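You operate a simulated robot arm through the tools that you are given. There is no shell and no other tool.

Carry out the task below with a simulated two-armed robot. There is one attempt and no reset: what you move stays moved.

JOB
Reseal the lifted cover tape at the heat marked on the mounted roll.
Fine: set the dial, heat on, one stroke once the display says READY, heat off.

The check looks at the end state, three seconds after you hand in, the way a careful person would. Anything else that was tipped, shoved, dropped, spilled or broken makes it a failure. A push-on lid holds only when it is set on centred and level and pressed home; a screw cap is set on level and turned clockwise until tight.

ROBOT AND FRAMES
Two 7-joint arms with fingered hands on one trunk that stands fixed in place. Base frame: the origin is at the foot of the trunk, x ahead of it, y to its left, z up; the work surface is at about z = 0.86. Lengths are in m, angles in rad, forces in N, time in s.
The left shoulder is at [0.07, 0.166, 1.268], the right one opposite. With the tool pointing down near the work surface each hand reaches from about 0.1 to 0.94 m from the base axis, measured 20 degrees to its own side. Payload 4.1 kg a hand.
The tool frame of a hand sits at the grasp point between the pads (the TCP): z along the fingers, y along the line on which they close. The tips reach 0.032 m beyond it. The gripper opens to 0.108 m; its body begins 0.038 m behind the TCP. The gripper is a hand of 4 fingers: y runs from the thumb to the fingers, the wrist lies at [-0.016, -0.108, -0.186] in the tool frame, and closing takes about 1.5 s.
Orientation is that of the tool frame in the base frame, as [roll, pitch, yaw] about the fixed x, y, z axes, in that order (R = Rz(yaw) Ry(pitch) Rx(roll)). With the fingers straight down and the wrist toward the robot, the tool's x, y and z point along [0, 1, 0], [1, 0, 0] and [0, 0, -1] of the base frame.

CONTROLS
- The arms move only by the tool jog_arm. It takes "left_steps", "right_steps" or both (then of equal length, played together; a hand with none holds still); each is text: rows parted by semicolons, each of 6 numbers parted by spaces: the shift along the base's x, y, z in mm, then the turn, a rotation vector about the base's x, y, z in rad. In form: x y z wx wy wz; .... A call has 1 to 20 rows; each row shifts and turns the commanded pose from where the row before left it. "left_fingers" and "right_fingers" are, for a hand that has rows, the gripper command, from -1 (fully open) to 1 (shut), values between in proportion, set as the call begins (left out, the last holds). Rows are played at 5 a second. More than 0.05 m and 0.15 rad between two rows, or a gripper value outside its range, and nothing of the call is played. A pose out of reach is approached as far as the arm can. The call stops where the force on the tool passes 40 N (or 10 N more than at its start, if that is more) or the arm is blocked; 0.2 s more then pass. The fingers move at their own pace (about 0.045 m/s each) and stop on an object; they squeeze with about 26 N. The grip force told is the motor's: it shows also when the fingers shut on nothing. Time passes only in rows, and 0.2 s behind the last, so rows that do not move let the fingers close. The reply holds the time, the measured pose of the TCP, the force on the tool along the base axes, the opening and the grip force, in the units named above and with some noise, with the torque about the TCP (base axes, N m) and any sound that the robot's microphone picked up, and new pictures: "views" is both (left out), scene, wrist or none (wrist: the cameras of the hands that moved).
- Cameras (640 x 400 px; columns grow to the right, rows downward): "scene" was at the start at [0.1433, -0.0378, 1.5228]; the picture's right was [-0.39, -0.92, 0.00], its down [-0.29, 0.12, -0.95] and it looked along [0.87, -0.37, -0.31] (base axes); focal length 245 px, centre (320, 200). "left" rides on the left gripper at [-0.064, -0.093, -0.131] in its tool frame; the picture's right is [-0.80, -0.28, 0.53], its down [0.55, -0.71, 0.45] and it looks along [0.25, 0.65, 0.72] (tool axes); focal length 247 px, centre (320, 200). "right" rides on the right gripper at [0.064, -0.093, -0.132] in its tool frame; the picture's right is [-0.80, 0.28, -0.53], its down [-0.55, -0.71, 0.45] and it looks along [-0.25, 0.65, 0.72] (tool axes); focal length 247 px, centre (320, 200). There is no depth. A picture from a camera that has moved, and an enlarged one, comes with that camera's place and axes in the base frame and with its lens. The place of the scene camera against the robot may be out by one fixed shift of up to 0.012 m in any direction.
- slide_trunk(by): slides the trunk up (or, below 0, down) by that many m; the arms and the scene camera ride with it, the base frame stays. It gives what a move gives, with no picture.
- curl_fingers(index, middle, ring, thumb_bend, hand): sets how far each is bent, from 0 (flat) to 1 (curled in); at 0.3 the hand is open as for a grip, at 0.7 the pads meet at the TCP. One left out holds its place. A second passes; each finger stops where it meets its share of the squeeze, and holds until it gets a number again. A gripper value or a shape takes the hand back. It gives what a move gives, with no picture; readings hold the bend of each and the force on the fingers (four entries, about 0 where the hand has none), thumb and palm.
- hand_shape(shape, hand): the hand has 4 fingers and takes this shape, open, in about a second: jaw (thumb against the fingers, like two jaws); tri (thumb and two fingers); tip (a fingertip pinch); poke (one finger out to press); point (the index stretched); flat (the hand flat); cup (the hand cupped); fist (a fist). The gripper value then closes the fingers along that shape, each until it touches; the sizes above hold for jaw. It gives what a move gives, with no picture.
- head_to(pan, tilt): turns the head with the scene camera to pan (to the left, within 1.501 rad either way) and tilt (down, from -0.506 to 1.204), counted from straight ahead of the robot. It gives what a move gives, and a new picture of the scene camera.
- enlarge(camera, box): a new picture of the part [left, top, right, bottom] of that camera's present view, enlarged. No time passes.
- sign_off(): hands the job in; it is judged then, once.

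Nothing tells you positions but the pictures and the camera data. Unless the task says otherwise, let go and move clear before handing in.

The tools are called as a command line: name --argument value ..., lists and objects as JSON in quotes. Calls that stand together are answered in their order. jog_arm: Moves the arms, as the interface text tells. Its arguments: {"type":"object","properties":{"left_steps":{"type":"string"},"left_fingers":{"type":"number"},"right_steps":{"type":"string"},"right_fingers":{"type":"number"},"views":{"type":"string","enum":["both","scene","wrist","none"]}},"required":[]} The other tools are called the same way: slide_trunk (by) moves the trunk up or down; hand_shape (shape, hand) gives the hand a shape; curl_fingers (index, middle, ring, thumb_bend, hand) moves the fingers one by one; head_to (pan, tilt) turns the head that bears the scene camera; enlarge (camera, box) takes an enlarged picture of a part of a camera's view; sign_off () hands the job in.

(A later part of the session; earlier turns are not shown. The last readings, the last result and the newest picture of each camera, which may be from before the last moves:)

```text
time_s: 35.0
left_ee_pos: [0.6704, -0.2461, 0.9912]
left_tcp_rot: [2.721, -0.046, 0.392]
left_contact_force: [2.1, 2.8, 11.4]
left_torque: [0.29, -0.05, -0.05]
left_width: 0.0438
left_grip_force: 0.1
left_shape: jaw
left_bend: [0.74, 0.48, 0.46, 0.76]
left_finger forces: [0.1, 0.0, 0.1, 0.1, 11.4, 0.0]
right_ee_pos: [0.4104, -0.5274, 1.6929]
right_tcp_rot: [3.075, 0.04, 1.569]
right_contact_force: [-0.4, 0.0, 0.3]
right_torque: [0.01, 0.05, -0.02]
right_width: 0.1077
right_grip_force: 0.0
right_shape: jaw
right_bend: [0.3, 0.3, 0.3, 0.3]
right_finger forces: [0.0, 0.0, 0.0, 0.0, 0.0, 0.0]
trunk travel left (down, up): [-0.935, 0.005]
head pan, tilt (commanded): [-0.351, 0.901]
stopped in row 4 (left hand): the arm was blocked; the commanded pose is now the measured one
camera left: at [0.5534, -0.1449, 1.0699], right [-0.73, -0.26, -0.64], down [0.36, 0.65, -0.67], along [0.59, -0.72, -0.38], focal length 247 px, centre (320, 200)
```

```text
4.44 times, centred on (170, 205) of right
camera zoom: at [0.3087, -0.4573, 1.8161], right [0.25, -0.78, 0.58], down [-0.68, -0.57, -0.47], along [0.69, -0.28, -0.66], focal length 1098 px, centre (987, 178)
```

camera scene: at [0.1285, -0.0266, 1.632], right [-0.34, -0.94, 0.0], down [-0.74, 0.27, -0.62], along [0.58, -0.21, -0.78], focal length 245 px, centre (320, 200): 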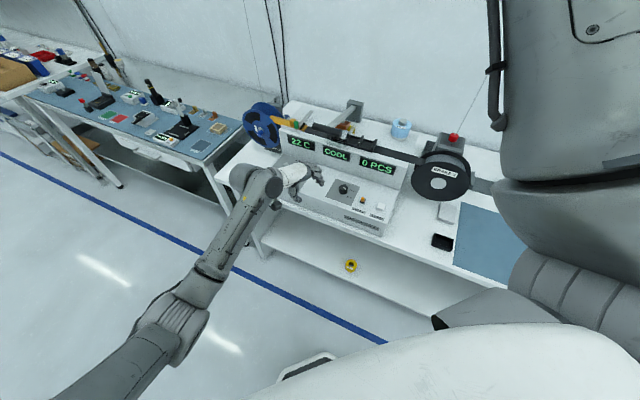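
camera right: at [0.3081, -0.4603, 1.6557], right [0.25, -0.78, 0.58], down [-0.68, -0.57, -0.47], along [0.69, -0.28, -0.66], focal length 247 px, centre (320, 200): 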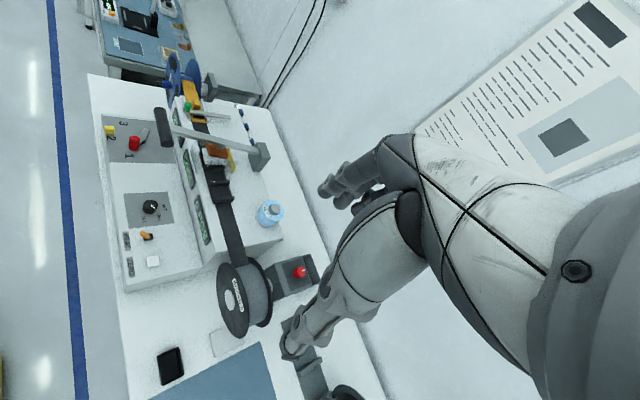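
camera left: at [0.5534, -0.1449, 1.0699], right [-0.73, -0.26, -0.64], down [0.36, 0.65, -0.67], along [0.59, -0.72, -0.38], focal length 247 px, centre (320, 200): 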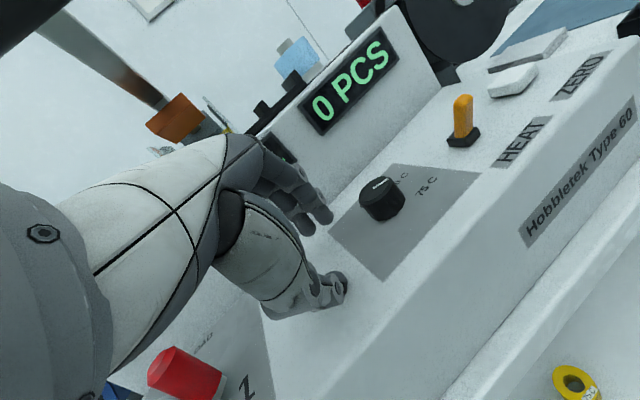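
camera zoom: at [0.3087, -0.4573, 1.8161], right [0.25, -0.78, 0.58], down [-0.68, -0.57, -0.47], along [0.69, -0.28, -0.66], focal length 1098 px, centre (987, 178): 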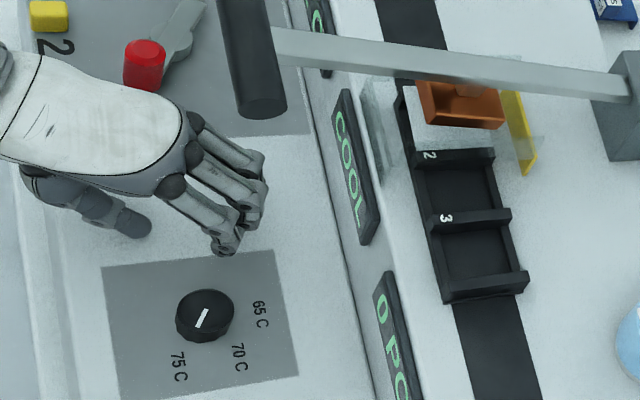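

The hand drifted to the left of the dial and the thumb is lightly resting on the panel; the knob and selectors look unchanged. I will lift off and return to the comfortable pose in front of the console before trying again with a steadier tilt.

jog_arm --left_steps "-5 4 10 0 0 0;-12 10 6 0 0 -0.05;-14 12 4 0 0 -0.08;-14 10 4 0 0.02 -0.08;0 0 0 0 0.02 -0.08;0 0 0 0 0 0" --views "both"

```text
time_s: 36.4
left_ee_pos: [0.6223, -0.2143, 1.0131]
left_tcp_rot: [2.729, 0.001, 0.097]
left_contact_force: [0.0, 0.2, 0.1]
left_torque: [0.0, 0.0, 0.01]
left_width: 0.0448
left_grip_force: 0.0
left_shape: jaw
left_bend: [0.74, 0.48, 0.46, 0.73]
left_finger forces: [0.0, 0.1, 0.1, 0.0, 0.0, 0.0]
right_ee_pos: [0.4127, -0.5286, 1.6925]
right_tcp_rot: [3.077, 0.039, 1.568]
right_contact_force: [0.8, -0.2, -0.1]
right_torque: [0.01, 0.03, 0.02]
right_width: 0.1077
right_grip_force: 0.1
right_shape: jaw
right_bend: [0.3, 0.3, 0.3, 0.3]
right_finger forces: [0.1, 0.0, 0.1, 0.0, 0.0, 0.0]
trunk travel left (down, up): [-0.935, 0.005]
head pan, tilt (commanded): [-0.351, 0.901]
camera scene: at [0.1285, -0.0271, 1.632], right [-0.34, -0.94, 0.0], down [-0.74, 0.27, -0.62], along [0.58, -0.21, -0.78], focal length 245 px, centre (320, 200)
camera left: at [0.544, -0.0843, 1.0966], right [-0.8, -0.03, -0.6], down [0.5, 0.52, -0.69], along [0.33, -0.86, -0.4], focal length 247 px, centre (320, 200)
```

scene: 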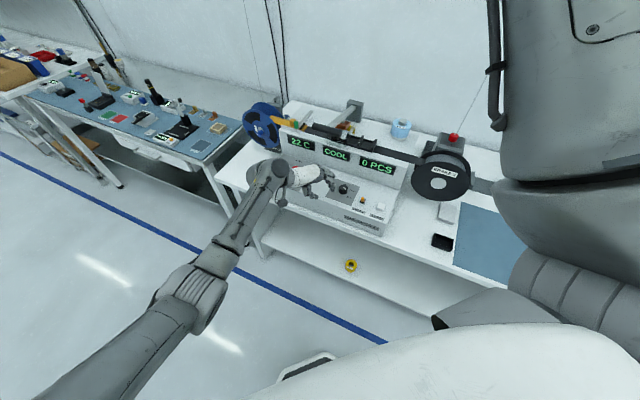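
left: 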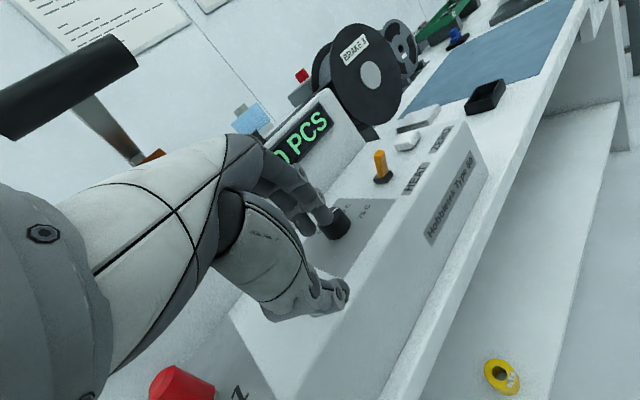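

The hand is comfortable again in front of the console, tilted 0.41 rad. I will swing it to the middle of its range (yaw about 0.78, in line with the forearm) and confirm that it holds position there.

jog_arm --left_steps "-9 -4 1 0 0 0.113;-9 -4 1 0 0 0.113;-9 -4 1 0 0 0.113;-9 -4 1 0 0 0.113;-10 -4 0 0 0 0.113;-10 -3 0 0 0 0.113;0 0 0 0 0 0" --left_fingers -0.2 --views "both"

```text
time_s: 37.8
left_ee_pos: [0.6183, -0.1253, 0.9705]
left_tcp_rot: [2.816, -0.168, 0.791]
left_contact_force: [-1.1, 0.0, -0.3]
left_torque: [-0.01, 0.0, -0.05]
left_width: 0.0649
left_grip_force: 0.0
left_shape: jaw
left_bend: [0.28, 0.41, 0.38, 0.66]
left_finger forces: [0.0, 0.0, 0.0, 0.0, 0.0, 0.0]
right_ee_pos: [0.412, -0.5254, 1.6936]
right_tcp_rot: [3.075, 0.039, 1.568]
right_contact_force: [-0.5, -0.8, 1.0]
right_torque: [-0.01, -0.02, 0.03]
right_width: 0.1073
right_grip_force: 0.0
right_shape: jaw
right_bend: [0.3, 0.3, 0.3, 0.3]
right_finger forces: [0.0, 0.0, 0.0, 0.0, 0.0, 0.0]
trunk travel left (down, up): [-0.935, 0.005]
head pan, tilt (commanded): [-0.351, 0.901]
stopped in row 6 (left hand): the arm was blocked; the commanded pose is now the measured one
camera scene: at [0.1274, -0.0248, 1.6321], right [-0.34, -0.94, 0.0], down [-0.74, 0.27, -0.62], along [0.58, -0.21, -0.78], focal length 245 px, centre (320, 200)
camera left: at [0.4679, -0.0911, 1.0522], right [-0.55, -0.42, -0.72], down [0.08, 0.83, -0.55], along [0.83, -0.36, -0.43], focal length 247 px, centre (320, 200)
```

scene: 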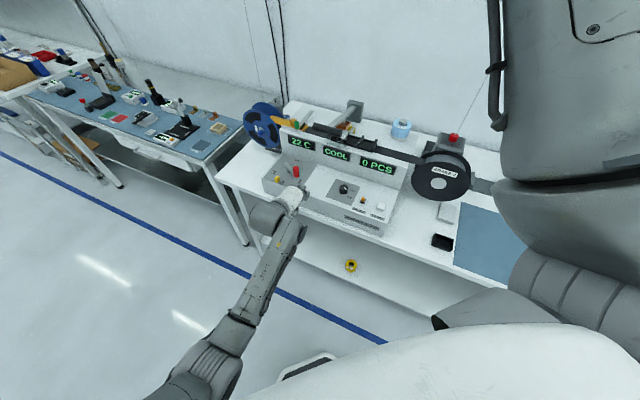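
left: 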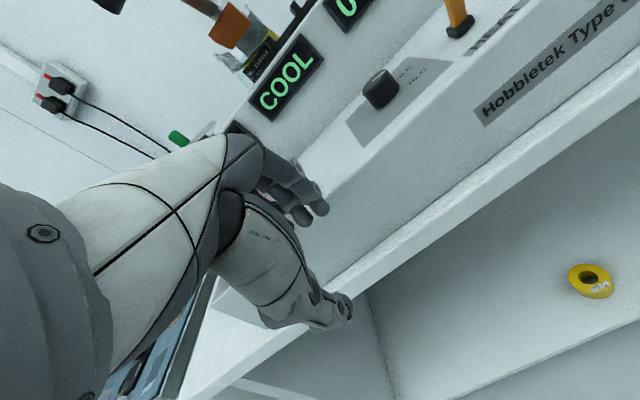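

Turning the left hand counter-clockwise is what its arm cannot do; by mirror symmetry the right arm turns that way freely. I will withdraw the left hand to an observing position up on the left and use the right arm (with the raised trunk) for the dial.

jog_arm --left_steps "-16 12 8 0 0 -0.08;-16 12 12 0 0 -0.08;-16 12 20 0 0 -0.08;-10 8 35 0.01 0.03 -0.04;0 5 42 0.01 0.03 0;0 5 45 0.015 0.04 0;0 5 45 0.015 0.04 0;0 5 45 0.015 0.04 0;0 5 45 0.015 0.04 0;0 5 45 0.015 0.04 0;0 5 45 0.015 0.04 0" --left_fingers -1 --views "scene"

```text
time_s: 40.2
left_ee_pos: [0.5591, -0.0486, 1.3539]
left_tcp_rot: [3.061, 0.044, 0.497]
left_contact_force: [-0.6, 0.0, -0.1]
left_torque: [0.01, 0.0, -0.02]
left_width: 0.1076
left_grip_force: 0.0
left_shape: jaw
left_bend: [0.3, 0.3, 0.3, 0.3]
left_finger forces: [0.0, 0.1, 0.0, 0.0, 0.0, 0.1]
right_ee_pos: [0.4117, -0.5263, 1.6927]
right_tcp_rot: [3.077, 0.04, 1.567]
right_contact_force: [-0.7, -0.1, 0.0]
right_torque: [-0.03, -0.02, 0.0]
right_width: 0.1077
right_grip_force: 0.1
right_shape: jaw
right_bend: [0.3, 0.3, 0.3, 0.3]
right_finger forces: [0.0, 0.0, 0.0, 0.0, 0.0, 0.0]
trunk travel left (down, up): [-0.935, 0.005]
head pan, tilt (commanded): [-0.351, 0.901]
camera scene: at [0.1282, -0.0269, 1.6319], right [-0.34, -0.94, 0.0], down [-0.74, 0.27, -0.62], along [0.58, -0.21, -0.78], focal length 245 px, centre (320, 200)
```

scene: 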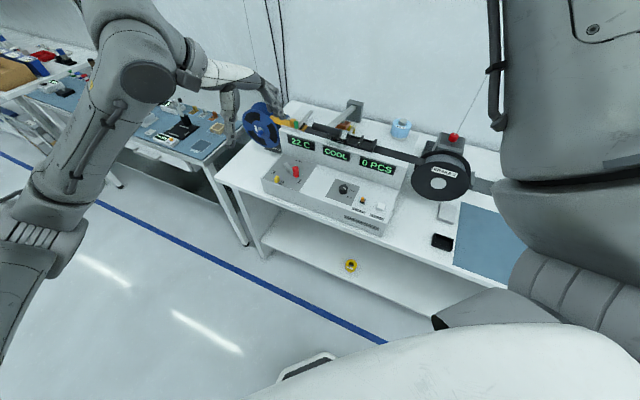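

The left arm is clear and well posed. I will put it back at its initial overlooking pose (about [0.62, −0.03, 1.50], yaw 1.57), from which its camera saw the whole console.

jog_arm --left_steps "7 2 18 0.0115 0 0.134;7 2 18 0.0115 0 0.134;8 2 18 0.0115 0 0.134;8 2 18 0.0115 0 0.134;8 3 18 0.0115 0 0.134;8 3 18 0.0115 0 0.134;8 3 18 0.0115 0 0.134;8 3 20 0.0115 0 0.134" --views "both"

```text
time_s: 42.0
left_ee_pos: [0.6199, -0.0288, 1.5027]
left_tcp_rot: [3.104, -0.031, 1.571]
left_contact_force: [-0.4, 0.7, 0.3]
left_torque: [0.0, -0.02, 0.01]
left_width: 0.1077
left_grip_force: 0.0
left_shape: jaw
left_bend: [0.3, 0.3, 0.3, 0.3]
left_finger forces: [0.0, 0.1, 0.0, 0.0, 0.0, 0.0]
right_ee_pos: [0.4121, -0.5279, 1.6921]
right_tcp_rot: [3.075, 0.04, 1.568]
right_contact_force: [-0.1, -0.1, -0.2]
right_torque: [-0.02, 0.01, -0.01]
right_width: 0.1072
right_grip_force: 0.0
right_shape: jaw
right_bend: [0.3, 0.3, 0.3, 0.3]
right_finger forces: [0.1, 0.1, 0.0, 0.0, 0.0, 0.0]
trunk travel left (down, up): [-0.935, 0.005]
head pan, tilt (commanded): [-0.351, 0.901]
camera scene: at [0.1274, -0.0273, 1.632], right [-0.34, -0.94, 0.0], down [-0.74, 0.27, -0.62], along [0.58, -0.21, -0.78], focal length 245 px, centre (320, 200)
camera left: at [0.5213, -0.0975, 1.6287], right [-0.26, -0.78, -0.57], down [-0.69, 0.56, -0.46], along [0.67, 0.27, -0.69], focal length 247 px, centre (320, 200)
```

scene: 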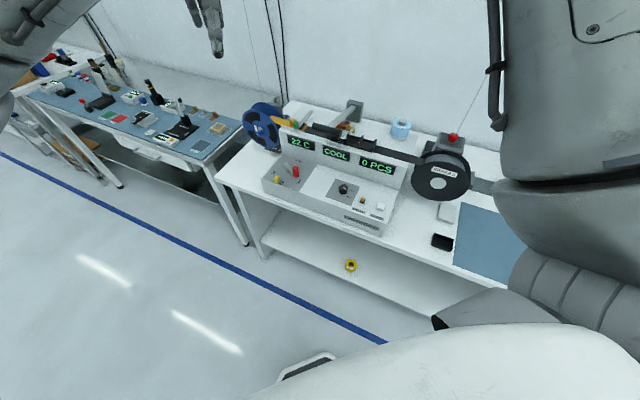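
left: 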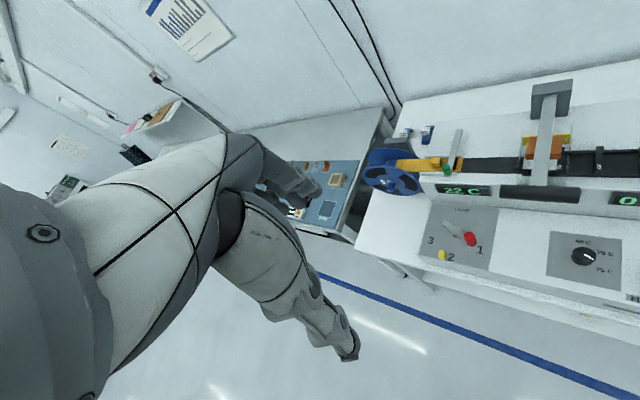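

Now the right arm. I will bring the right hand down in steps toward the front of the console while turning it inward (yaw to about 2.0) and tilting it back 0.37 rad, checking the arm's posture partway.

jog_arm --right_steps "8 22 -40 0.015 -0.023 0.04;8 22 -40 0.015 -0.023 0.04;8 22 -40 0.015 -0.023 0.04;8 22 -40 0.015 -0.023 0.04;8 22 -40 0.015 -0.023 0.04;8 22 -40 0.015 -0.023 0.04;8 22 -40 0.015 -0.023 0.04" --right_fingers -0.2 --views "both"

```text
time_s: 43.6
left_ee_pos: [0.6222, -0.0288, 1.5019]
left_tcp_rot: [3.107, -0.032, 1.569]
left_contact_force: [0.8, 0.4, 0.4]
left_torque: [0.01, 0.01, 0.02]
left_width: 0.1077
left_grip_force: 0.0
left_shape: jaw
left_bend: [0.3, 0.3, 0.3, 0.3]
left_finger forces: [0.1, 0.0, 0.1, 0.0, 0.0, 0.0]
right_ee_pos: [0.4759, -0.3811, 1.4186]
right_tcp_rot: [2.904, -0.041, 1.85]
right_contact_force: [-0.3, 0.0, 0.4]
right_torque: [0.02, 0.03, -0.01]
right_width: 0.0649
right_grip_force: 0.1
right_shape: jaw
right_bend: [0.28, 0.41, 0.38, 0.66]
right_finger forces: [0.0, 0.0, 0.0, 0.1, 0.0, 0.0]
right hand out of reach, approached as far as the arm can: row 7
trunk travel left (down, up): [-0.935, 0.005]
head pan, tilt (commanded): [-0.351, 0.901]
camera scene: at [0.1297, -0.0267, 1.6319], right [-0.34, -0.94, 0.0], down [-0.74, 0.27, -0.62], along [0.58, -0.21, -0.78], focal length 245 px, centre (320, 200)
camera right: at [0.3417, -0.3572, 1.5278], right [0.37, -0.75, 0.55], down [-0.41, -0.66, -0.62], along [0.83, 0.0, -0.56], focal length 247 px, centre (320, 200)
```

scene: 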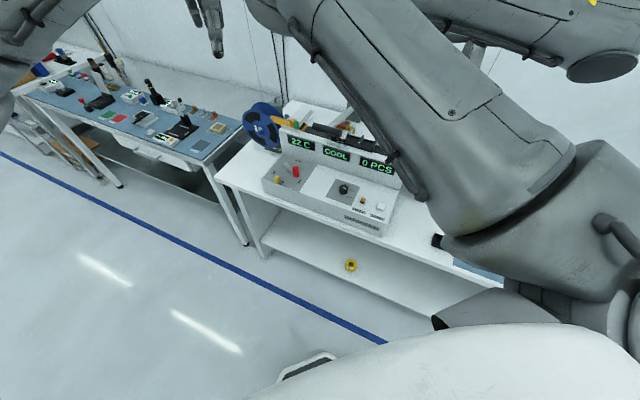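
right: 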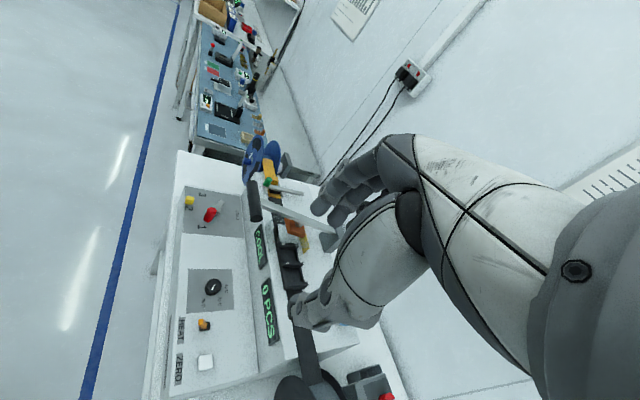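

The right elbow folds inward and high, close to the left hand, so this is worse. The left arm at the original trunk height did turn well between yaw ≈0.3 and 1.05, so I will send the right hand back and lower the trunk again.

jog_arm --right_steps "-8 -20 36 -0.015 0.023 -0.04;-8 -22 40 -0.015 0.023 -0.04;-8 -22 40 -0.015 0.023 -0.04;-8 -22 40 -0.015 0.023 -0.04;-8 -22 40 -0.015 0.023 -0.04;-8 -22 40 -0.015 0.023 -0.04;-8 -22 40 -0.015 0.023 -0.04" --right_fingers -1 --views "none"

slide_trunk --by -0.16

head_to --pan -0.4 --tilt 0.75

```text
time_s: 45.2
left_ee_pos: [0.6198, -0.0294, 1.5034]
left_tcp_rot: [3.105, -0.033, 1.569]
left_contact_force: [-0.7, -1.3, 0.4]
left_torque: [0.0, -0.03, 0.01]
left_width: 0.1079
left_grip_force: 0.1
left_shape: jaw
left_bend: [0.3, 0.3, 0.3, 0.3]
left_finger forces: [0.1, 0.1, 0.0, 0.0, 0.1, 0.0]
right_ee_pos: [0.419, -0.5365, 1.6954]
right_tcp_rot: [3.077, 0.038, 1.566]
right_contact_force: [0.3, -0.9, 0.4]
right_torque: [-0.02, -0.02, 0.0]
right_width: 0.1077
right_grip_force: 0.1
right_shape: jaw
right_bend: [0.3, 0.3, 0.3, 0.3]
right_finger forces: [0.0, 0.1, 0.0, 0.1, 0.0, 0.0]
trunk travel left (down, up): [-0.935, 0.005]
head pan, tilt (commanded): [-0.351, 0.901]
```

```text
time_s: 47.0
left_ee_pos: [0.6202, -0.0286, 1.3434]
left_tcp_rot: [3.106, -0.032, 1.569]
left_contact_force: [-0.3, 0.9, 0.1]
left_torque: [0.02, -0.04, -0.02]
left_width: 0.1079
left_grip_force: 0.1
left_shape: jaw
left_bend: [0.3, 0.3, 0.3, 0.3]
left_finger forces: [0.0, 0.0, 0.1, 0.0, 0.0, 0.1]
right_ee_pos: [0.4196, -0.5352, 1.5355]
right_tcp_rot: [3.077, 0.042, 1.568]
right_contact_force: [-0.9, 0.3, -0.8]
right_torque: [-0.01, -0.03, 0.0]
right_width: 0.1078
right_grip_force: 0.0
right_shape: jaw
right_bend: [0.3, 0.3, 0.3, 0.3]
right_finger forces: [0.0, 0.0, 0.1, 0.0, 0.0, 0.1]
trunk travel left (down, up): [-0.775, 0.165]
head pan, tilt (commanded): [-0.351, 0.901]
```

```text
time_s: 47.7
left_ee_pos: [0.6208, -0.0302, 1.3433]
left_tcp_rot: [3.105, -0.031, 1.571]
left_contact_force: [-0.1, -0.6, -0.3]
left_torque: [-0.01, -0.03, -0.02]
left_width: 0.1076
left_grip_force: 0.0
left_shape: jaw
left_bend: [0.3, 0.3, 0.3, 0.3]
left_finger forces: [0.0, 0.1, 0.0, 0.1, 0.0, 0.1]
right_ee_pos: [0.4201, -0.5338, 1.5353]
right_tcp_rot: [3.077, 0.04, 1.567]
right_contact_force: [-1.2, 0.1, 0.5]
right_torque: [0.0, -0.02, -0.01]
right_width: 0.1076
right_grip_force: 0.0
right_shape: jaw
right_bend: [0.3, 0.3, 0.3, 0.3]
right_finger forces: [0.0, 0.0, 0.0, 0.1, 0.0, 0.0]
trunk travel left (down, up): [-0.775, 0.165]
head pan, tilt (commanded): [-0.4, 0.75]
camera scene: at [0.1337, -0.0332, 1.4839], right [-0.39, -0.92, 0.0], down [-0.63, 0.27, -0.73], along [0.67, -0.28, -0.68], focal length 245 px, centre (320, 200)
```

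scene: 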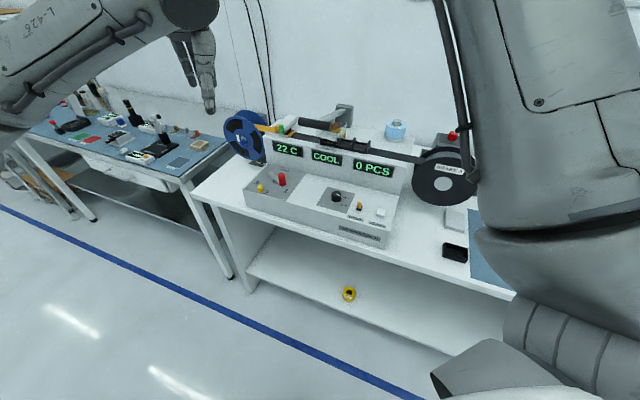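

The left hand is at about [0.62, −0.03, 1.34] and its arm turns better when the hand is higher relative to the shoulder. So I will pose it in front of the dial while high, then lower the trunk instead of the arm.

jog_arm --left_steps "-15 -34 -9 -0.006 0.007 -0.114;-15 -34 -9 -0.006 0.007 -0.114;-15 -34 -9 -0.006 0.007 -0.114;-15 -34 -9 -0.006 0.007 -0.114;-15 -34 -9 -0.006 0.007 -0.114" --left_fingers -0.3 --views "none"

slide_trunk --by -0.22

head_to --pan -0.35 --tilt 0.55

```text
time_s: 48.9
left_ee_pos: [0.5434, -0.2012, 1.299]
left_tcp_rot: [3.13, 0.006, 1.0]
left_contact_force: [0.6, -0.5, 0.5]
left_torque: [0.05, 0.0, 0.01]
left_width: 0.0708
left_grip_force: 0.1
left_shape: jaw
left_bend: [0.27, 0.39, 0.36, 0.64]
left_finger forces: [0.0, 0.0, 0.0, 0.1, 0.0, 0.0]
right_ee_pos: [0.4207, -0.5357, 1.5343]
right_tcp_rot: [3.076, 0.037, 1.57]
right_contact_force: [0.4, -0.9, 0.2]
right_torque: [0.01, -0.04, -0.01]
right_width: 0.1075
right_grip_force: 0.0
right_shape: jaw
right_bend: [0.3, 0.3, 0.3, 0.3]
right_finger forces: [0.0, 0.0, 0.0, 0.0, 0.0, 0.1]
trunk travel left (down, up): [-0.775, 0.165]
head pan, tilt (commanded): [-0.4, 0.75]
```

```text
time_s: 51.3
left_ee_pos: [0.5454, -0.1983, 1.0793]
left_tcp_rot: [3.13, 0.006, 1.0]
left_contact_force: [0.8, -0.7, 0.1]
left_torque: [-0.03, -0.01, 0.0]
left_width: 0.0706
left_grip_force: 0.1
left_shape: jaw
left_bend: [0.27, 0.39, 0.36, 0.64]
left_finger forces: [0.0, 0.0, 0.0, 0.0, 0.1, 0.0]
right_ee_pos: [0.4199, -0.5352, 1.3147]
right_tcp_rot: [3.078, 0.04, 1.567]
right_contact_force: [0.9, 0.7, -0.1]
right_torque: [0.03, -0.02, 0.0]
right_width: 0.1077
right_grip_force: 0.0
right_shape: jaw
right_bend: [0.3, 0.3, 0.3, 0.3]
right_finger forces: [0.0, 0.0, 0.0, 0.0, 0.1, 0.0]
trunk travel left (down, up): [-0.555, 0.385]
head pan, tilt (commanded): [-0.4, 0.75]
```

```text
time_s: 52.0
left_ee_pos: [0.5456, -0.1981, 1.0796]
left_tcp_rot: [3.134, 0.009, 0.999]
left_contact_force: [0.0, 0.1, -0.6]
left_torque: [0.0, -0.01, 0.01]
left_width: 0.0706
left_grip_force: 0.0
left_shape: jaw
left_bend: [0.27, 0.39, 0.36, 0.64]
left_finger forces: [0.0, 0.0, 0.0, 0.0, 0.1, 0.0]
right_ee_pos: [0.42, -0.5344, 1.316]
right_tcp_rot: [3.078, 0.039, 1.569]
right_contact_force: [1.3, -0.2, 0.1]
right_torque: [0.0, 0.0, 0.01]
right_width: 0.1077
right_grip_force: 0.1
right_shape: jaw
right_bend: [0.3, 0.3, 0.3, 0.3]
right_finger forces: [0.0, 0.0, 0.0, 0.1, 0.0, 0.0]
trunk travel left (down, up): [-0.555, 0.385]
head pan, tilt (commanded): [-0.351, 0.55]
camera scene: at [0.1418, -0.0319, 1.2812], right [-0.34, -0.94, 0.0], down [-0.49, 0.18, -0.85], along [0.8, -0.29, -0.52], focal length 245 px, centre (320, 200)
```

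scene: 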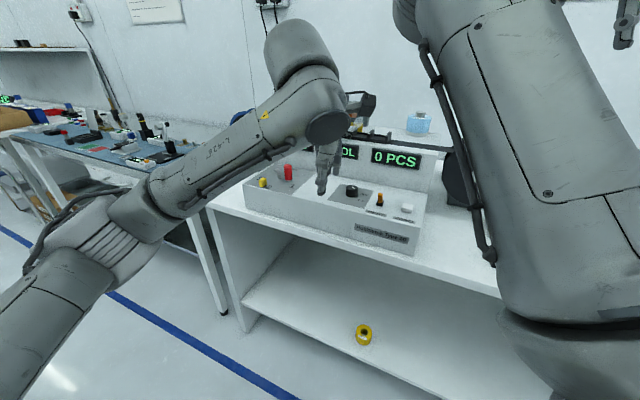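

The hand hangs straight down in front of the console with a comfortable arm. I will test turning it counter-clockwise here in free space, up to yaw 1.5.

jog_arm --left_steps "0 0 0 0 0 0.1;0 0 0 0 0 0.1;0 0 0 0 0 0.1;0 0 0 0 0 0.1;0 0 0 0 0 0.1;0 0 0 0 0 0" --views "scene"

```text
time_s: 53.4
left_ee_pos: [0.5452, -0.1986, 1.0789]
left_tcp_rot: [3.132, 0.008, 1.501]
left_contact_force: [0.5, 0.6, 0.3]
left_torque: [-0.01, -0.01, 0.01]
left_width: 0.0707
left_grip_force: 0.0
left_shape: jaw
left_bend: [0.27, 0.39, 0.36, 0.64]
left_finger forces: [0.0, 0.0, 0.0, 0.0, 0.0, 0.0]
right_ee_pos: [0.4197, -0.5343, 1.3147]
right_tcp_rot: [3.078, 0.041, 1.568]
right_contact_force: [1.0, -0.4, 0.7]
right_torque: [-0.01, 0.01, -0.01]
right_width: 0.1078
right_grip_force: 0.1
right_shape: jaw
right_bend: [0.3, 0.3, 0.3, 0.3]
right_finger forces: [0.0, 0.0, 0.0, 0.0, 0.0, 0.0]
trunk travel left (down, up): [-0.555, 0.385]
head pan, tilt (commanded): [-0.351, 0.55]
camera scene: at [0.1421, -0.0318, 1.2812], right [-0.34, -0.94, 0.0], down [-0.49, 0.18, -0.85], along [0.8, -0.29, -0.52], focal length 245 px, centre (320, 200)
```

scene: 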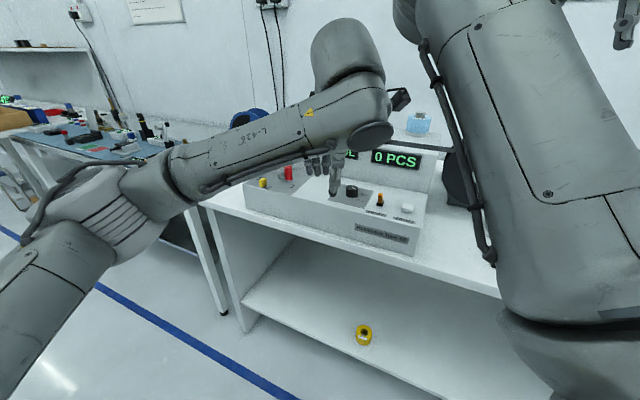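

The TCP held perfectly at yaw 1.50, so lowering the trunk solved the reach. I will test further to about yaw 2.0.

jog_arm --left_steps "0 0 0 0 0 0.1;0 0 0 0 0 0.1;0 0 0 0 0 0.1;0 0 0 0 0 0.1;0 0 0 0 0 0.1;0 0 0 0 0 0" --views "scene"

```text
time_s: 54.8
left_ee_pos: [0.5452, -0.198, 1.0784]
left_tcp_rot: [3.128, 0.007, 2.002]
left_contact_force: [-0.4, 0.7, -0.1]
left_torque: [0.01, -0.01, 0.0]
left_width: 0.0706
left_grip_force: 0.1
left_shape: jaw
left_bend: [0.27, 0.39, 0.36, 0.64]
left_finger forces: [0.1, 0.1, 0.0, 0.0, 0.1, 0.1]
right_ee_pos: [0.42, -0.534, 1.315]
right_tcp_rot: [3.079, 0.039, 1.569]
right_contact_force: [0.4, -0.1, 0.3]
right_torque: [-0.01, -0.02, 0.01]
right_width: 0.1077
right_grip_force: 0.1
right_shape: jaw
right_bend: [0.3, 0.3, 0.3, 0.3]
right_finger forces: [0.0, 0.1, 0.1, 0.0, 0.1, 0.0]
trunk travel left (down, up): [-0.555, 0.385]
head pan, tilt (commanded): [-0.351, 0.55]
camera scene: at [0.1421, -0.0316, 1.2812], right [-0.34, -0.94, 0.0], down [-0.49, 0.18, -0.85], along [0.8, -0.29, -0.52], focal length 245 px, centre (320, 200)
```

scene: 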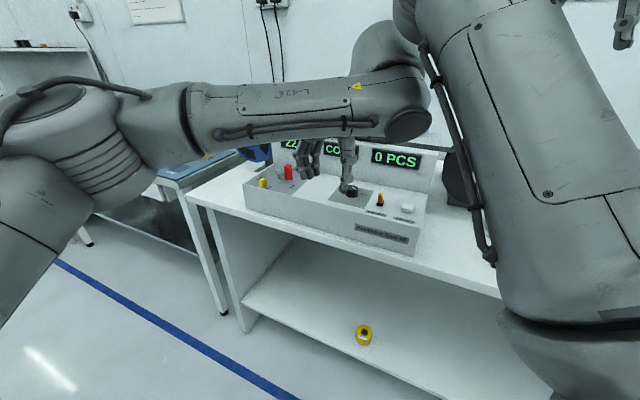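

The left arm turns freely to yaw 2.0 now. Before working near the right arm I want to see where the right elbow is, so I will glance to the right.

head_to --pan -0.75 --tilt 0.1

```text
time_s: 55.7
left_ee_pos: [0.5464, -0.1995, 1.0807]
left_tcp_rot: [3.13, 0.007, 2.0]
left_contact_force: [0.2, -0.1, 0.3]
left_torque: [-0.02, 0.0, -0.02]
left_width: 0.0704
left_grip_force: 0.0
left_shape: jaw
left_bend: [0.27, 0.39, 0.36, 0.64]
left_finger forces: [0.0, 0.1, 0.0, 0.0, 0.0, 0.0]
right_ee_pos: [0.4202, -0.5345, 1.316]
right_tcp_rot: [3.078, 0.04, 1.568]
right_contact_force: [-0.6, 0.0, -0.5]
right_torque: [-0.01, -0.04, 0.0]
right_width: 0.1077
right_grip_force: 0.0
right_shape: jaw
right_bend: [0.3, 0.3, 0.3, 0.3]
right_finger forces: [0.1, 0.1, 0.0, 0.0, 0.0, 0.1]
trunk travel left (down, up): [-0.555, 0.385]
head pan, tilt (commanded): [-0.75, 0.099]
camera scene: at [0.1249, -0.0638, 1.3228], right [-0.68, -0.73, 0.0], down [-0.07, 0.07, -0.99], along [0.73, -0.68, -0.1], focal length 245 px, centre (320, 200)
```

scene: 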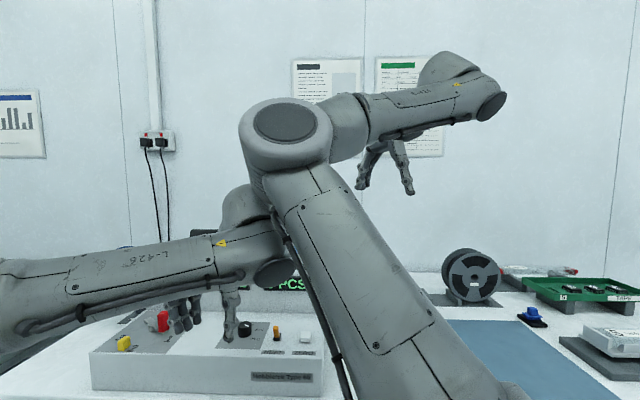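

The left wrist is uncomfortably close beneath the right elbow. I will turn the left hand back to yaw 1.0 first, then raise the right hand away to the right.

jog_arm --left_steps "0 0 0 0 0 -0.14;0 0 0 0 0 -0.14;0 0 0 0 0 -0.14;0 0 0 0 0 -0.14;0 0 0 0 0 -0.14;0 0 0 0 0 -0.14;0 0 0 0 0 -0.14" --views "none"

jog_arm --right_steps "0 -12 40 0 0 0;0 -12 40 0 0 0;0 -12 40 0 0 0;0 -12 40 0 0 0;0 -12 40 0 0 0;0 -12 30 0 0 0" --views "scene"

```text
time_s: 57.3
left_ee_pos: [0.5442, -0.1978, 1.0806]
left_tcp_rot: [3.13, 0.008, 1.018]
left_contact_force: [0.0, 0.5, 0.1]
left_torque: [-0.01, 0.02, -0.02]
left_width: 0.0707
left_grip_force: 0.1
left_shape: jaw
left_bend: [0.27, 0.39, 0.36, 0.64]
left_finger forces: [0.1, 0.0, 0.1, 0.1, 0.0, 0.0]
right_ee_pos: [0.4203, -0.5347, 1.3159]
right_tcp_rot: [3.077, 0.04, 1.568]
right_contact_force: [-0.5, 0.2, 0.3]
right_torque: [0.01, -0.04, 0.02]
right_width: 0.1076
right_grip_force: 0.1
right_shape: jaw
right_bend: [0.3, 0.3, 0.3, 0.3]
right_finger forces: [0.0, 0.0, 0.0, 0.0, 0.1, 0.0]
trunk travel left (down, up): [-0.555, 0.385]
head pan, tilt (commanded): [-0.75, 0.099]
```

```text
time_s: 58.7
left_ee_pos: [0.5443, -0.1957, 1.0798]
left_tcp_rot: [3.127, 0.01, 1.021]
left_contact_force: [-0.4, -0.1, -0.3]
left_torque: [-0.02, 0.02, -0.01]
left_width: 0.0703
left_grip_force: 0.2
left_shape: jaw
left_bend: [0.27, 0.39, 0.36, 0.64]
left_finger forces: [0.0, 0.0, 0.0, 0.1, 0.1, 0.1]
right_ee_pos: [0.4083, -0.5778, 1.5037]
right_tcp_rot: [3.075, 0.041, 1.567]
right_contact_force: [0.2, 0.0, 0.8]
right_torque: [-0.08, -0.03, 0.01]
right_width: 0.1078
right_grip_force: 0.1
right_shape: jaw
right_bend: [0.3, 0.3, 0.3, 0.3]
right_finger forces: [0.0, 0.0, 0.1, 0.0, 0.0, 0.0]
right hand out of reach, approached as far as the arm can: row 5, 6
trunk travel left (down, up): [-0.555, 0.385]
head pan, tilt (commanded): [-0.75, 0.099]
camera scene: at [0.1247, -0.0607, 1.3231], right [-0.68, -0.73, 0.0], down [-0.07, 0.07, -1.0], along [0.73, -0.68, -0.1], focal length 245 px, centre (320, 200)
```

scene: 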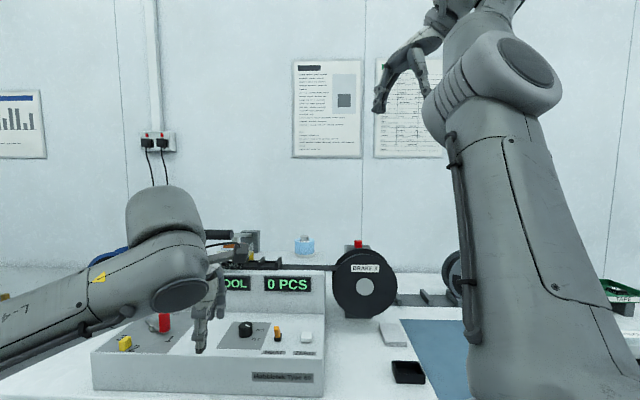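

The right arm is now well clear on the right. I will bring the left hand over the dial as before: low under the lever handle, then straight in over the knob.

jog_arm --left_steps "14 -27 -31 0.007 0.003 0.01;14 -27 -31 0.007 0.003 0.01;15 -13 0 0 0 0;15 -13 0 0 0 0;15 -13 0 0 0 0;16 -14 0 0 0 0" --left_fingers -0.3 --views "wrist"

head_to --pan -0.4 --tilt 0.5

enlarge --camera "left" --box '[220, 140, 440, 300]'

enlarge --camera "right" --box '[0, 0, 640, 400]'

```text
time_s: 60.1
left_ee_pos: [0.6323, -0.3058, 1.016]
left_tcp_rot: [-3.141, -0.004, 1.04]
left_contact_force: [0.1, -0.9, -0.1]
left_torque: [-0.03, -0.04, -0.02]
left_width: 0.0703
left_grip_force: 0.1
left_shape: jaw
left_bend: [0.27, 0.39, 0.36, 0.64]
left_finger forces: [0.0, 0.1, 0.1, 0.1, 0.1, 0.0]
right_ee_pos: [0.4095, -0.5818, 1.5008]
right_tcp_rot: [3.078, 0.038, 1.566]
right_contact_force: [-0.7, 0.0, 0.7]
right_torque: [-0.01, 0.0, -0.01]
right_width: 0.1077
right_grip_force: 0.1
right_shape: jaw
right_bend: [0.3, 0.3, 0.3, 0.3]
right_finger forces: [0.0, 0.1, 0.1, 0.0, 0.0, 0.1]
trunk travel left (down, up): [-0.555, 0.385]
head pan, tilt (commanded): [-0.75, 0.099]
camera left: at [0.5192, -0.3158, 1.1467], right [-0.65, -0.54, -0.54], down [-0.33, 0.83, -0.44], along [0.69, -0.11, -0.72], focal length 247 px, centre (320, 200)
```

left: 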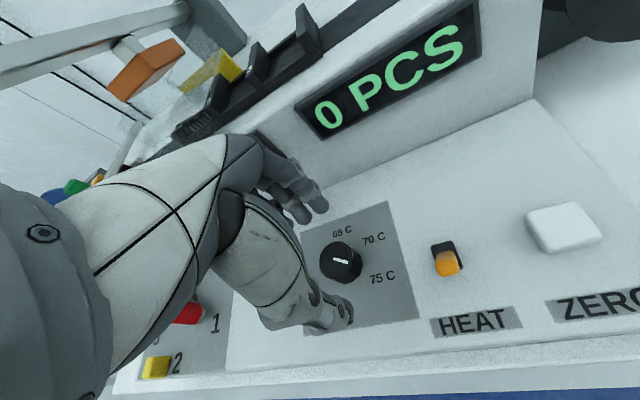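

```text
time_s: 61.0
left_ee_pos: [0.6323, -0.3061, 1.0162]
left_tcp_rot: [-3.139, -0.002, 1.041]
left_contact_force: [0.5, 0.0, 0.7]
left_torque: [0.01, -0.01, -0.01]
left_width: 0.0703
left_grip_force: 0.0
left_shape: jaw
left_bend: [0.27, 0.39, 0.36, 0.64]
left_finger forces: [0.1, 0.1, 0.0, 0.0, 0.0, 0.1]
right_ee_pos: [0.4093, -0.5826, 1.502]
right_tcp_rot: [3.076, 0.04, 1.569]
right_contact_force: [-0.8, 0.1, -0.5]
right_torque: [0.0, -0.01, 0.0]
right_width: 0.1076
right_grip_force: 0.0
right_shape: jaw
right_bend: [0.3, 0.3, 0.3, 0.3]
right_finger forces: [0.1, 0.0, 0.0, 0.0, 0.0, 0.1]
trunk travel left (down, up): [-0.555, 0.385]
head pan, tilt (commanded): [-0.4, 0.499]
camera scene: at [0.1412, -0.0366, 1.2859], right [-0.39, -0.92, 0.0], down [-0.44, 0.19, -0.88], along [0.81, -0.34, -0.48], focal length 245 px, centre (320, 200)
```

scene: 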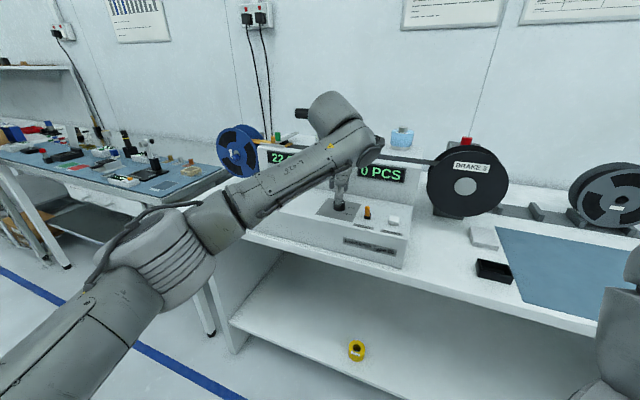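

```text
2.50 times, centred on (330, 220) of left
camera zoom: at [0.5188, -0.3149, 1.1471], right [-0.65, -0.54, -0.53], down [-0.33, 0.83, -0.45], along [0.69, -0.11, -0.72], focal length 617 px, centre (295, 150)
```

zoom: 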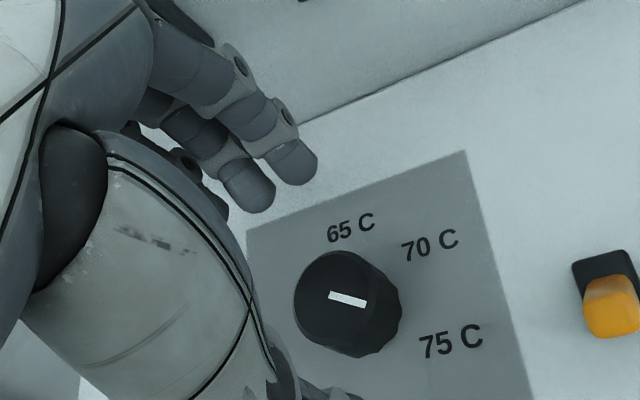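

```text
1.00 times, centred on (320, 200) of right (not enlarged: the box is as wide or as high as the picture)
camera zoom: at [0.3067, -0.5124, 1.6236], right [0.25, -0.78, 0.58], down [-0.68, -0.57, -0.47], along [0.69, -0.28, -0.66], focal length 247 px, centre (320, 200)
```

zoom: 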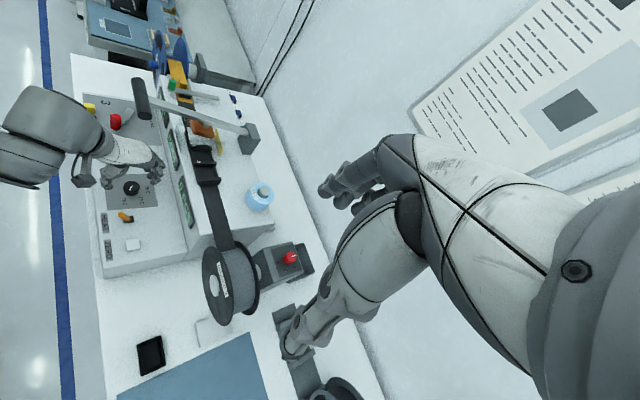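

The dial reads 75 and sits centred under the open hand; the arm is comfortable. I will lower 28 mm around the knob, turn back slightly (yaw 0.9) and close on it.

jog_arm --left_steps "0 1 -7 0 0 0;0 0 -7 0 0 0;0 0 -7 0 0 0;0 0 -7 0 0 -0.07;0 0 0 0 0 -0.07" --views "none"

jog_arm --left_steps "0 0 0 0 0 0;0 0 0 0 0 0;0 0 0 0 0 0;0 0 0 0 0 0;0 0 0 0 0 0;0 0 0 0 0 0" --left_fingers 1 --views "wrist"

enlarge --camera "left" --box '[220, 170, 440, 350]'

```text
time_s: 62.2
left_ee_pos: [0.6331, -0.3032, 0.9891]
left_tcp_rot: [-3.141, -0.002, 0.898]
left_contact_force: [0.2, 0.0, -1.5]
left_torque: [-0.04, 0.0, 0.0]
left_width: 0.0702
left_grip_force: 0.0
left_shape: jaw
left_bend: [0.27, 0.39, 0.36, 0.64]
left_finger forces: [0.0, 0.0, 0.0, 0.0, 0.0, 0.0]
right_ee_pos: [0.409, -0.5818, 1.5013]
right_tcp_rot: [3.076, 0.04, 1.569]
right_contact_force: [-0.3, -0.4, -0.5]
right_torque: [0.02, 0.04, 0.0]
right_width: 0.1077
right_grip_force: 0.1
right_shape: jaw
right_bend: [0.3, 0.3, 0.3, 0.3]
right_finger forces: [0.0, 0.1, 0.0, 0.1, 0.1, 0.0]
trunk travel left (down, up): [-0.555, 0.385]
head pan, tilt (commanded): [-0.4, 0.499]
```

```text
time_s: 63.6
left_ee_pos: [0.6314, -0.3039, 0.9893]
left_tcp_rot: [-3.141, -0.001, 0.9]
left_contact_force: [-3.7, 2.2, -2.0]
left_torque: [0.01, 0.06, -0.02]
left_width: 0.0242
left_grip_force: 26.2
left_shape: jaw
left_bend: [0.73, 0.56, 0.61, 0.74]
left_finger forces: [12.8, 6.5, 0.0, 0.1, 23.1, 0.0]
right_ee_pos: [0.4087, -0.582, 1.5007]
right_tcp_rot: [3.077, 0.041, 1.566]
right_contact_force: [-0.2, 0.2, 0.1]
right_torque: [-0.03, -0.01, -0.01]
right_width: 0.1077
right_grip_force: 0.1
right_shape: jaw
right_bend: [0.3, 0.3, 0.3, 0.3]
right_finger forces: [0.0, 0.1, 0.1, 0.1, 0.0, 0.0]
trunk travel left (down, up): [-0.555, 0.385]
head pan, tilt (commanded): [-0.4, 0.499]
camera left: at [0.5196, -0.2977, 1.1201], right [-0.72, -0.45, -0.53], down [-0.21, 0.87, -0.45], along [0.66, -0.21, -0.72], focal length 247 px, centre (320, 200)
```

left: 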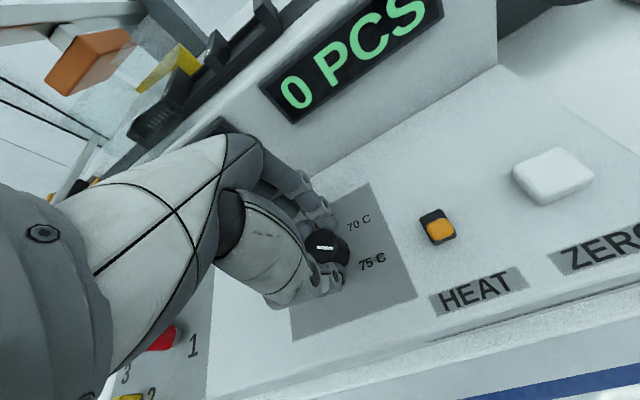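

```text
2.22 times, centred on (330, 260) of left
camera zoom: at [0.5196, -0.2977, 1.1201], right [-0.72, -0.45, -0.53], down [-0.21, 0.87, -0.45], along [0.66, -0.21, -0.72], focal length 549 px, centre (298, 67)
```

zoom: 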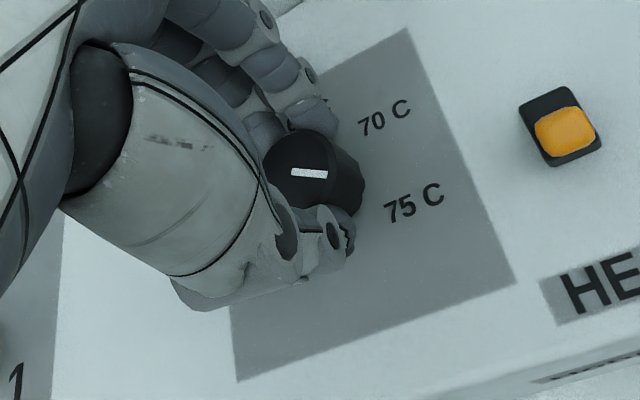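

The knob is gripped again and the TCP is on target. I will turn it counter-clockwise in steps, checking that the hand keeps its place.

jog_arm --left_steps "0 0 0 0 0 0.1;0 0 0 0 0 0.1;0 0 0 0 0 0.1;0 0 0 0 0 0.1" --views "wrist"

enlarge --camera "left" --box '[220, 170, 440, 350]'

```text
time_s: 64.6
left_ee_pos: [0.6333, -0.3051, 0.9894]
left_tcp_rot: [-3.139, -0.003, 1.302]
left_contact_force: [-3.7, -0.3, -3.2]
left_torque: [-0.05, 0.09, -0.02]
left_width: 0.0239
left_grip_force: 26.1
left_shape: jaw
left_bend: [0.73, 0.56, 0.61, 0.74]
left_finger forces: [13.6, 6.4, 0.0, 0.1, 23.3, 0.0]
right_ee_pos: [0.4107, -0.5836, 1.5008]
right_tcp_rot: [3.077, 0.038, 1.568]
right_contact_force: [0.5, 0.0, 0.2]
right_torque: [0.0, -0.01, -0.02]
right_width: 0.1077
right_grip_force: 0.1
right_shape: jaw
right_bend: [0.3, 0.3, 0.3, 0.3]
right_finger forces: [0.1, 0.1, 0.0, 0.0, 0.1, 0.1]
trunk travel left (down, up): [-0.555, 0.385]
head pan, tilt (commanded): [-0.4, 0.499]
camera left: at [0.5262, -0.3433, 1.1202], right [-0.49, -0.69, -0.53], down [-0.53, 0.72, -0.45], along [0.69, 0.07, -0.72], focal length 247 px, centre (320, 200)
```

left: 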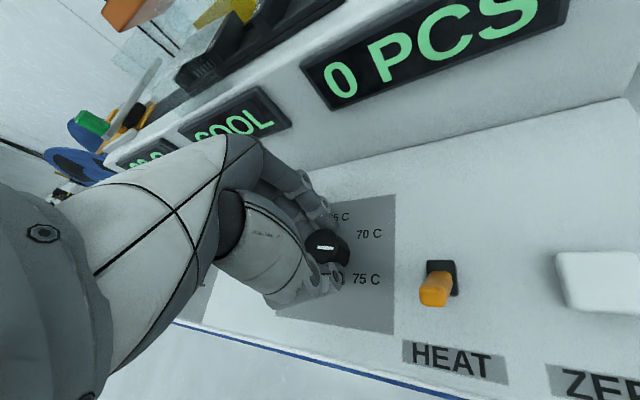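

```text
2.22 times, centred on (330, 260) of left
camera zoom: at [0.5262, -0.3433, 1.1202], right [-0.49, -0.69, -0.53], down [-0.53, 0.72, -0.45], along [0.69, 0.07, -0.72], focal length 549 px, centre (298, 67)
```

zoom: 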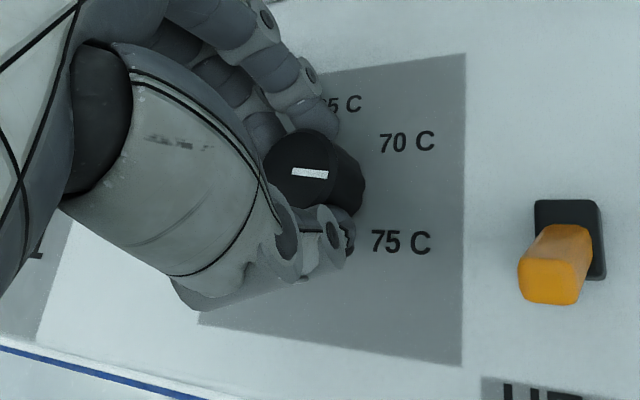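

The knob turns with the hand without slipping. I will continue another 0.6 rad.

jog_arm --left_steps "0 0 0 0 0 0.1;0 0 0 0 0 0.1;0 0 0 0 0 0.1;0 0 0 0 0 0.1;0 0 0 0 0 0.1;0 0 0 0 0 0.1" --views "both"

enlarge --camera "left" --box '[220, 170, 440, 350]'

```text
time_s: 66.2
left_ee_pos: [0.6598, -0.2777, 0.9893]
left_tcp_rot: [-3.133, 0.003, 1.956]
left_contact_force: [-0.4, 0.2, 0.3]
left_torque: [-0.06, 0.01, 0.03]
left_width: 0.0186
left_grip_force: 26.8
left_shape: jaw
left_bend: [0.74, 0.74, 0.61, 0.82]
left_finger forces: [0.0, 0.0, 0.0, 0.1, 0.1, 0.0]
right_ee_pos: [0.4038, -0.5822, 1.5014]
right_tcp_rot: [3.074, 0.04, 1.564]
right_contact_force: [-0.1, 0.9, 0.6]
right_torque: [-0.03, -0.01, -0.01]
right_width: 0.108
right_grip_force: 0.0
right_shape: jaw
right_bend: [0.3, 0.3, 0.3, 0.3]
right_finger forces: [0.1, 0.1, 0.0, 0.0, 0.0, 0.1]
trunk travel left (down, up): [-0.555, 0.385]
head pan, tilt (commanded): [-0.4, 0.499]
stopped in row 6 (left hand): the arm was blocked; the commanded pose is now the measured one
camera scene: at [0.1394, -0.0367, 1.286], right [-0.39, -0.92, 0.0], down [-0.44, 0.19, -0.88], along [0.81, -0.34, -0.48], focal length 245 px, centre (320, 200)
camera left: at [0.598, -0.3709, 1.1205], right [0.03, -0.85, -0.53], down [-0.86, 0.24, -0.44], along [0.5, 0.47, -0.73], focal length 247 px, centre (320, 200)
```

scene: 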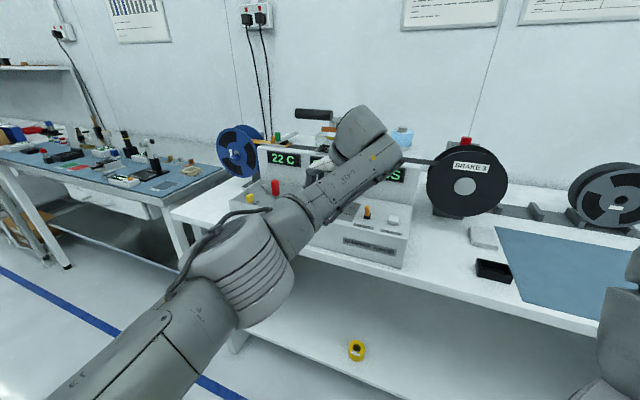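
left: 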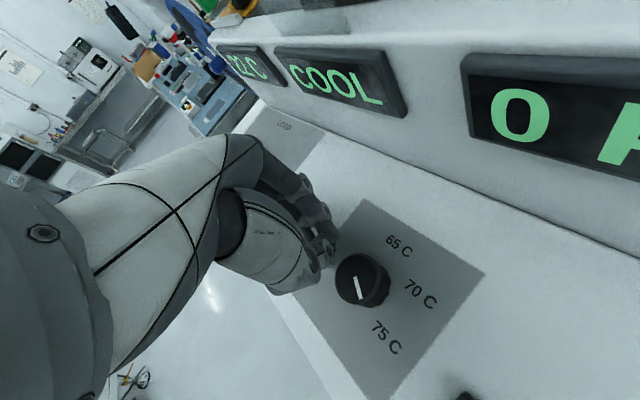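

```text
2.22 times, centred on (330, 260) of left
camera zoom: at [0.598, -0.3709, 1.1205], right [0.03, -0.85, -0.53], down [-0.86, 0.24, -0.44], along [0.5, 0.47, -0.73], focal length 549 px, centre (298, 67)
```

zoom: 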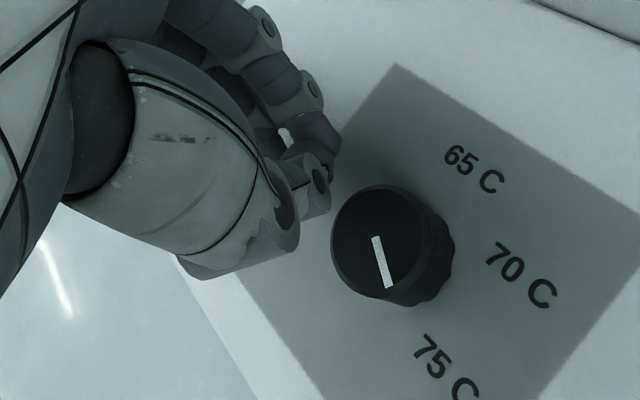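

The wrist ran out again past about yaw 1.5 and the hand slid off, turning the knob back to 75. I will withdraw with the fingers still closed, lower the trunk further for more range, and use shorter bites.

jog_arm --left_steps "-12 10 0 0 0 -0.08;-12 10 0 0 0 -0.1;-12 10 0 0 0 -0.1;-12 9 2 0 0 -0.1;-10 8 4 0 0 -0.1;-10 8 4 0 0 -0.1" --views "wrist"

```text
time_s: 67.6
left_ee_pos: [0.5846, -0.2297, 0.9966]
left_tcp_rot: [-3.13, -0.001, 1.361]
left_contact_force: [0.0, 0.0, -0.7]
left_torque: [0.02, 0.0, 0.0]
left_width: 0.0186
left_grip_force: 26.1
left_shape: jaw
left_bend: [0.74, 0.74, 0.61, 0.84]
left_finger forces: [0.0, 0.1, 0.0, 0.0, 0.0, 0.0]
right_ee_pos: [0.4068, -0.5828, 1.5021]
right_tcp_rot: [3.077, 0.041, 1.567]
right_contact_force: [-0.4, 0.5, 0.3]
right_torque: [0.01, -0.01, -0.04]
right_width: 0.1079
right_grip_force: 0.1
right_shape: jaw
right_bend: [0.3, 0.3, 0.3, 0.3]
right_finger forces: [0.0, 0.0, 0.0, 0.0, 0.0, 0.0]
trunk travel left (down, up): [-0.555, 0.385]
head pan, tilt (commanded): [-0.4, 0.499]
camera left: at [0.4812, -0.2741, 1.1292], right [-0.45, -0.72, -0.53], down [-0.58, 0.69, -0.44], along [0.68, 0.11, -0.73], focal length 247 px, centre (320, 200)
```

left: 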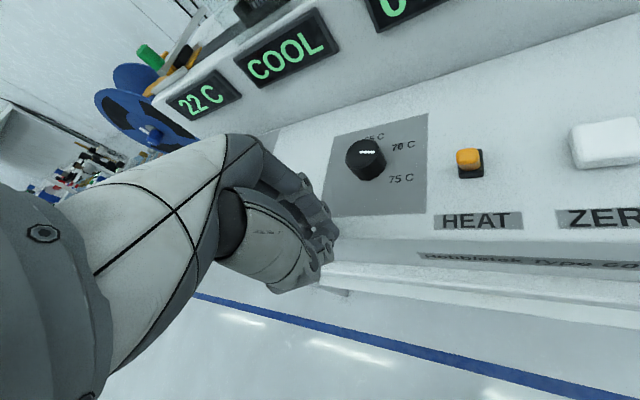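

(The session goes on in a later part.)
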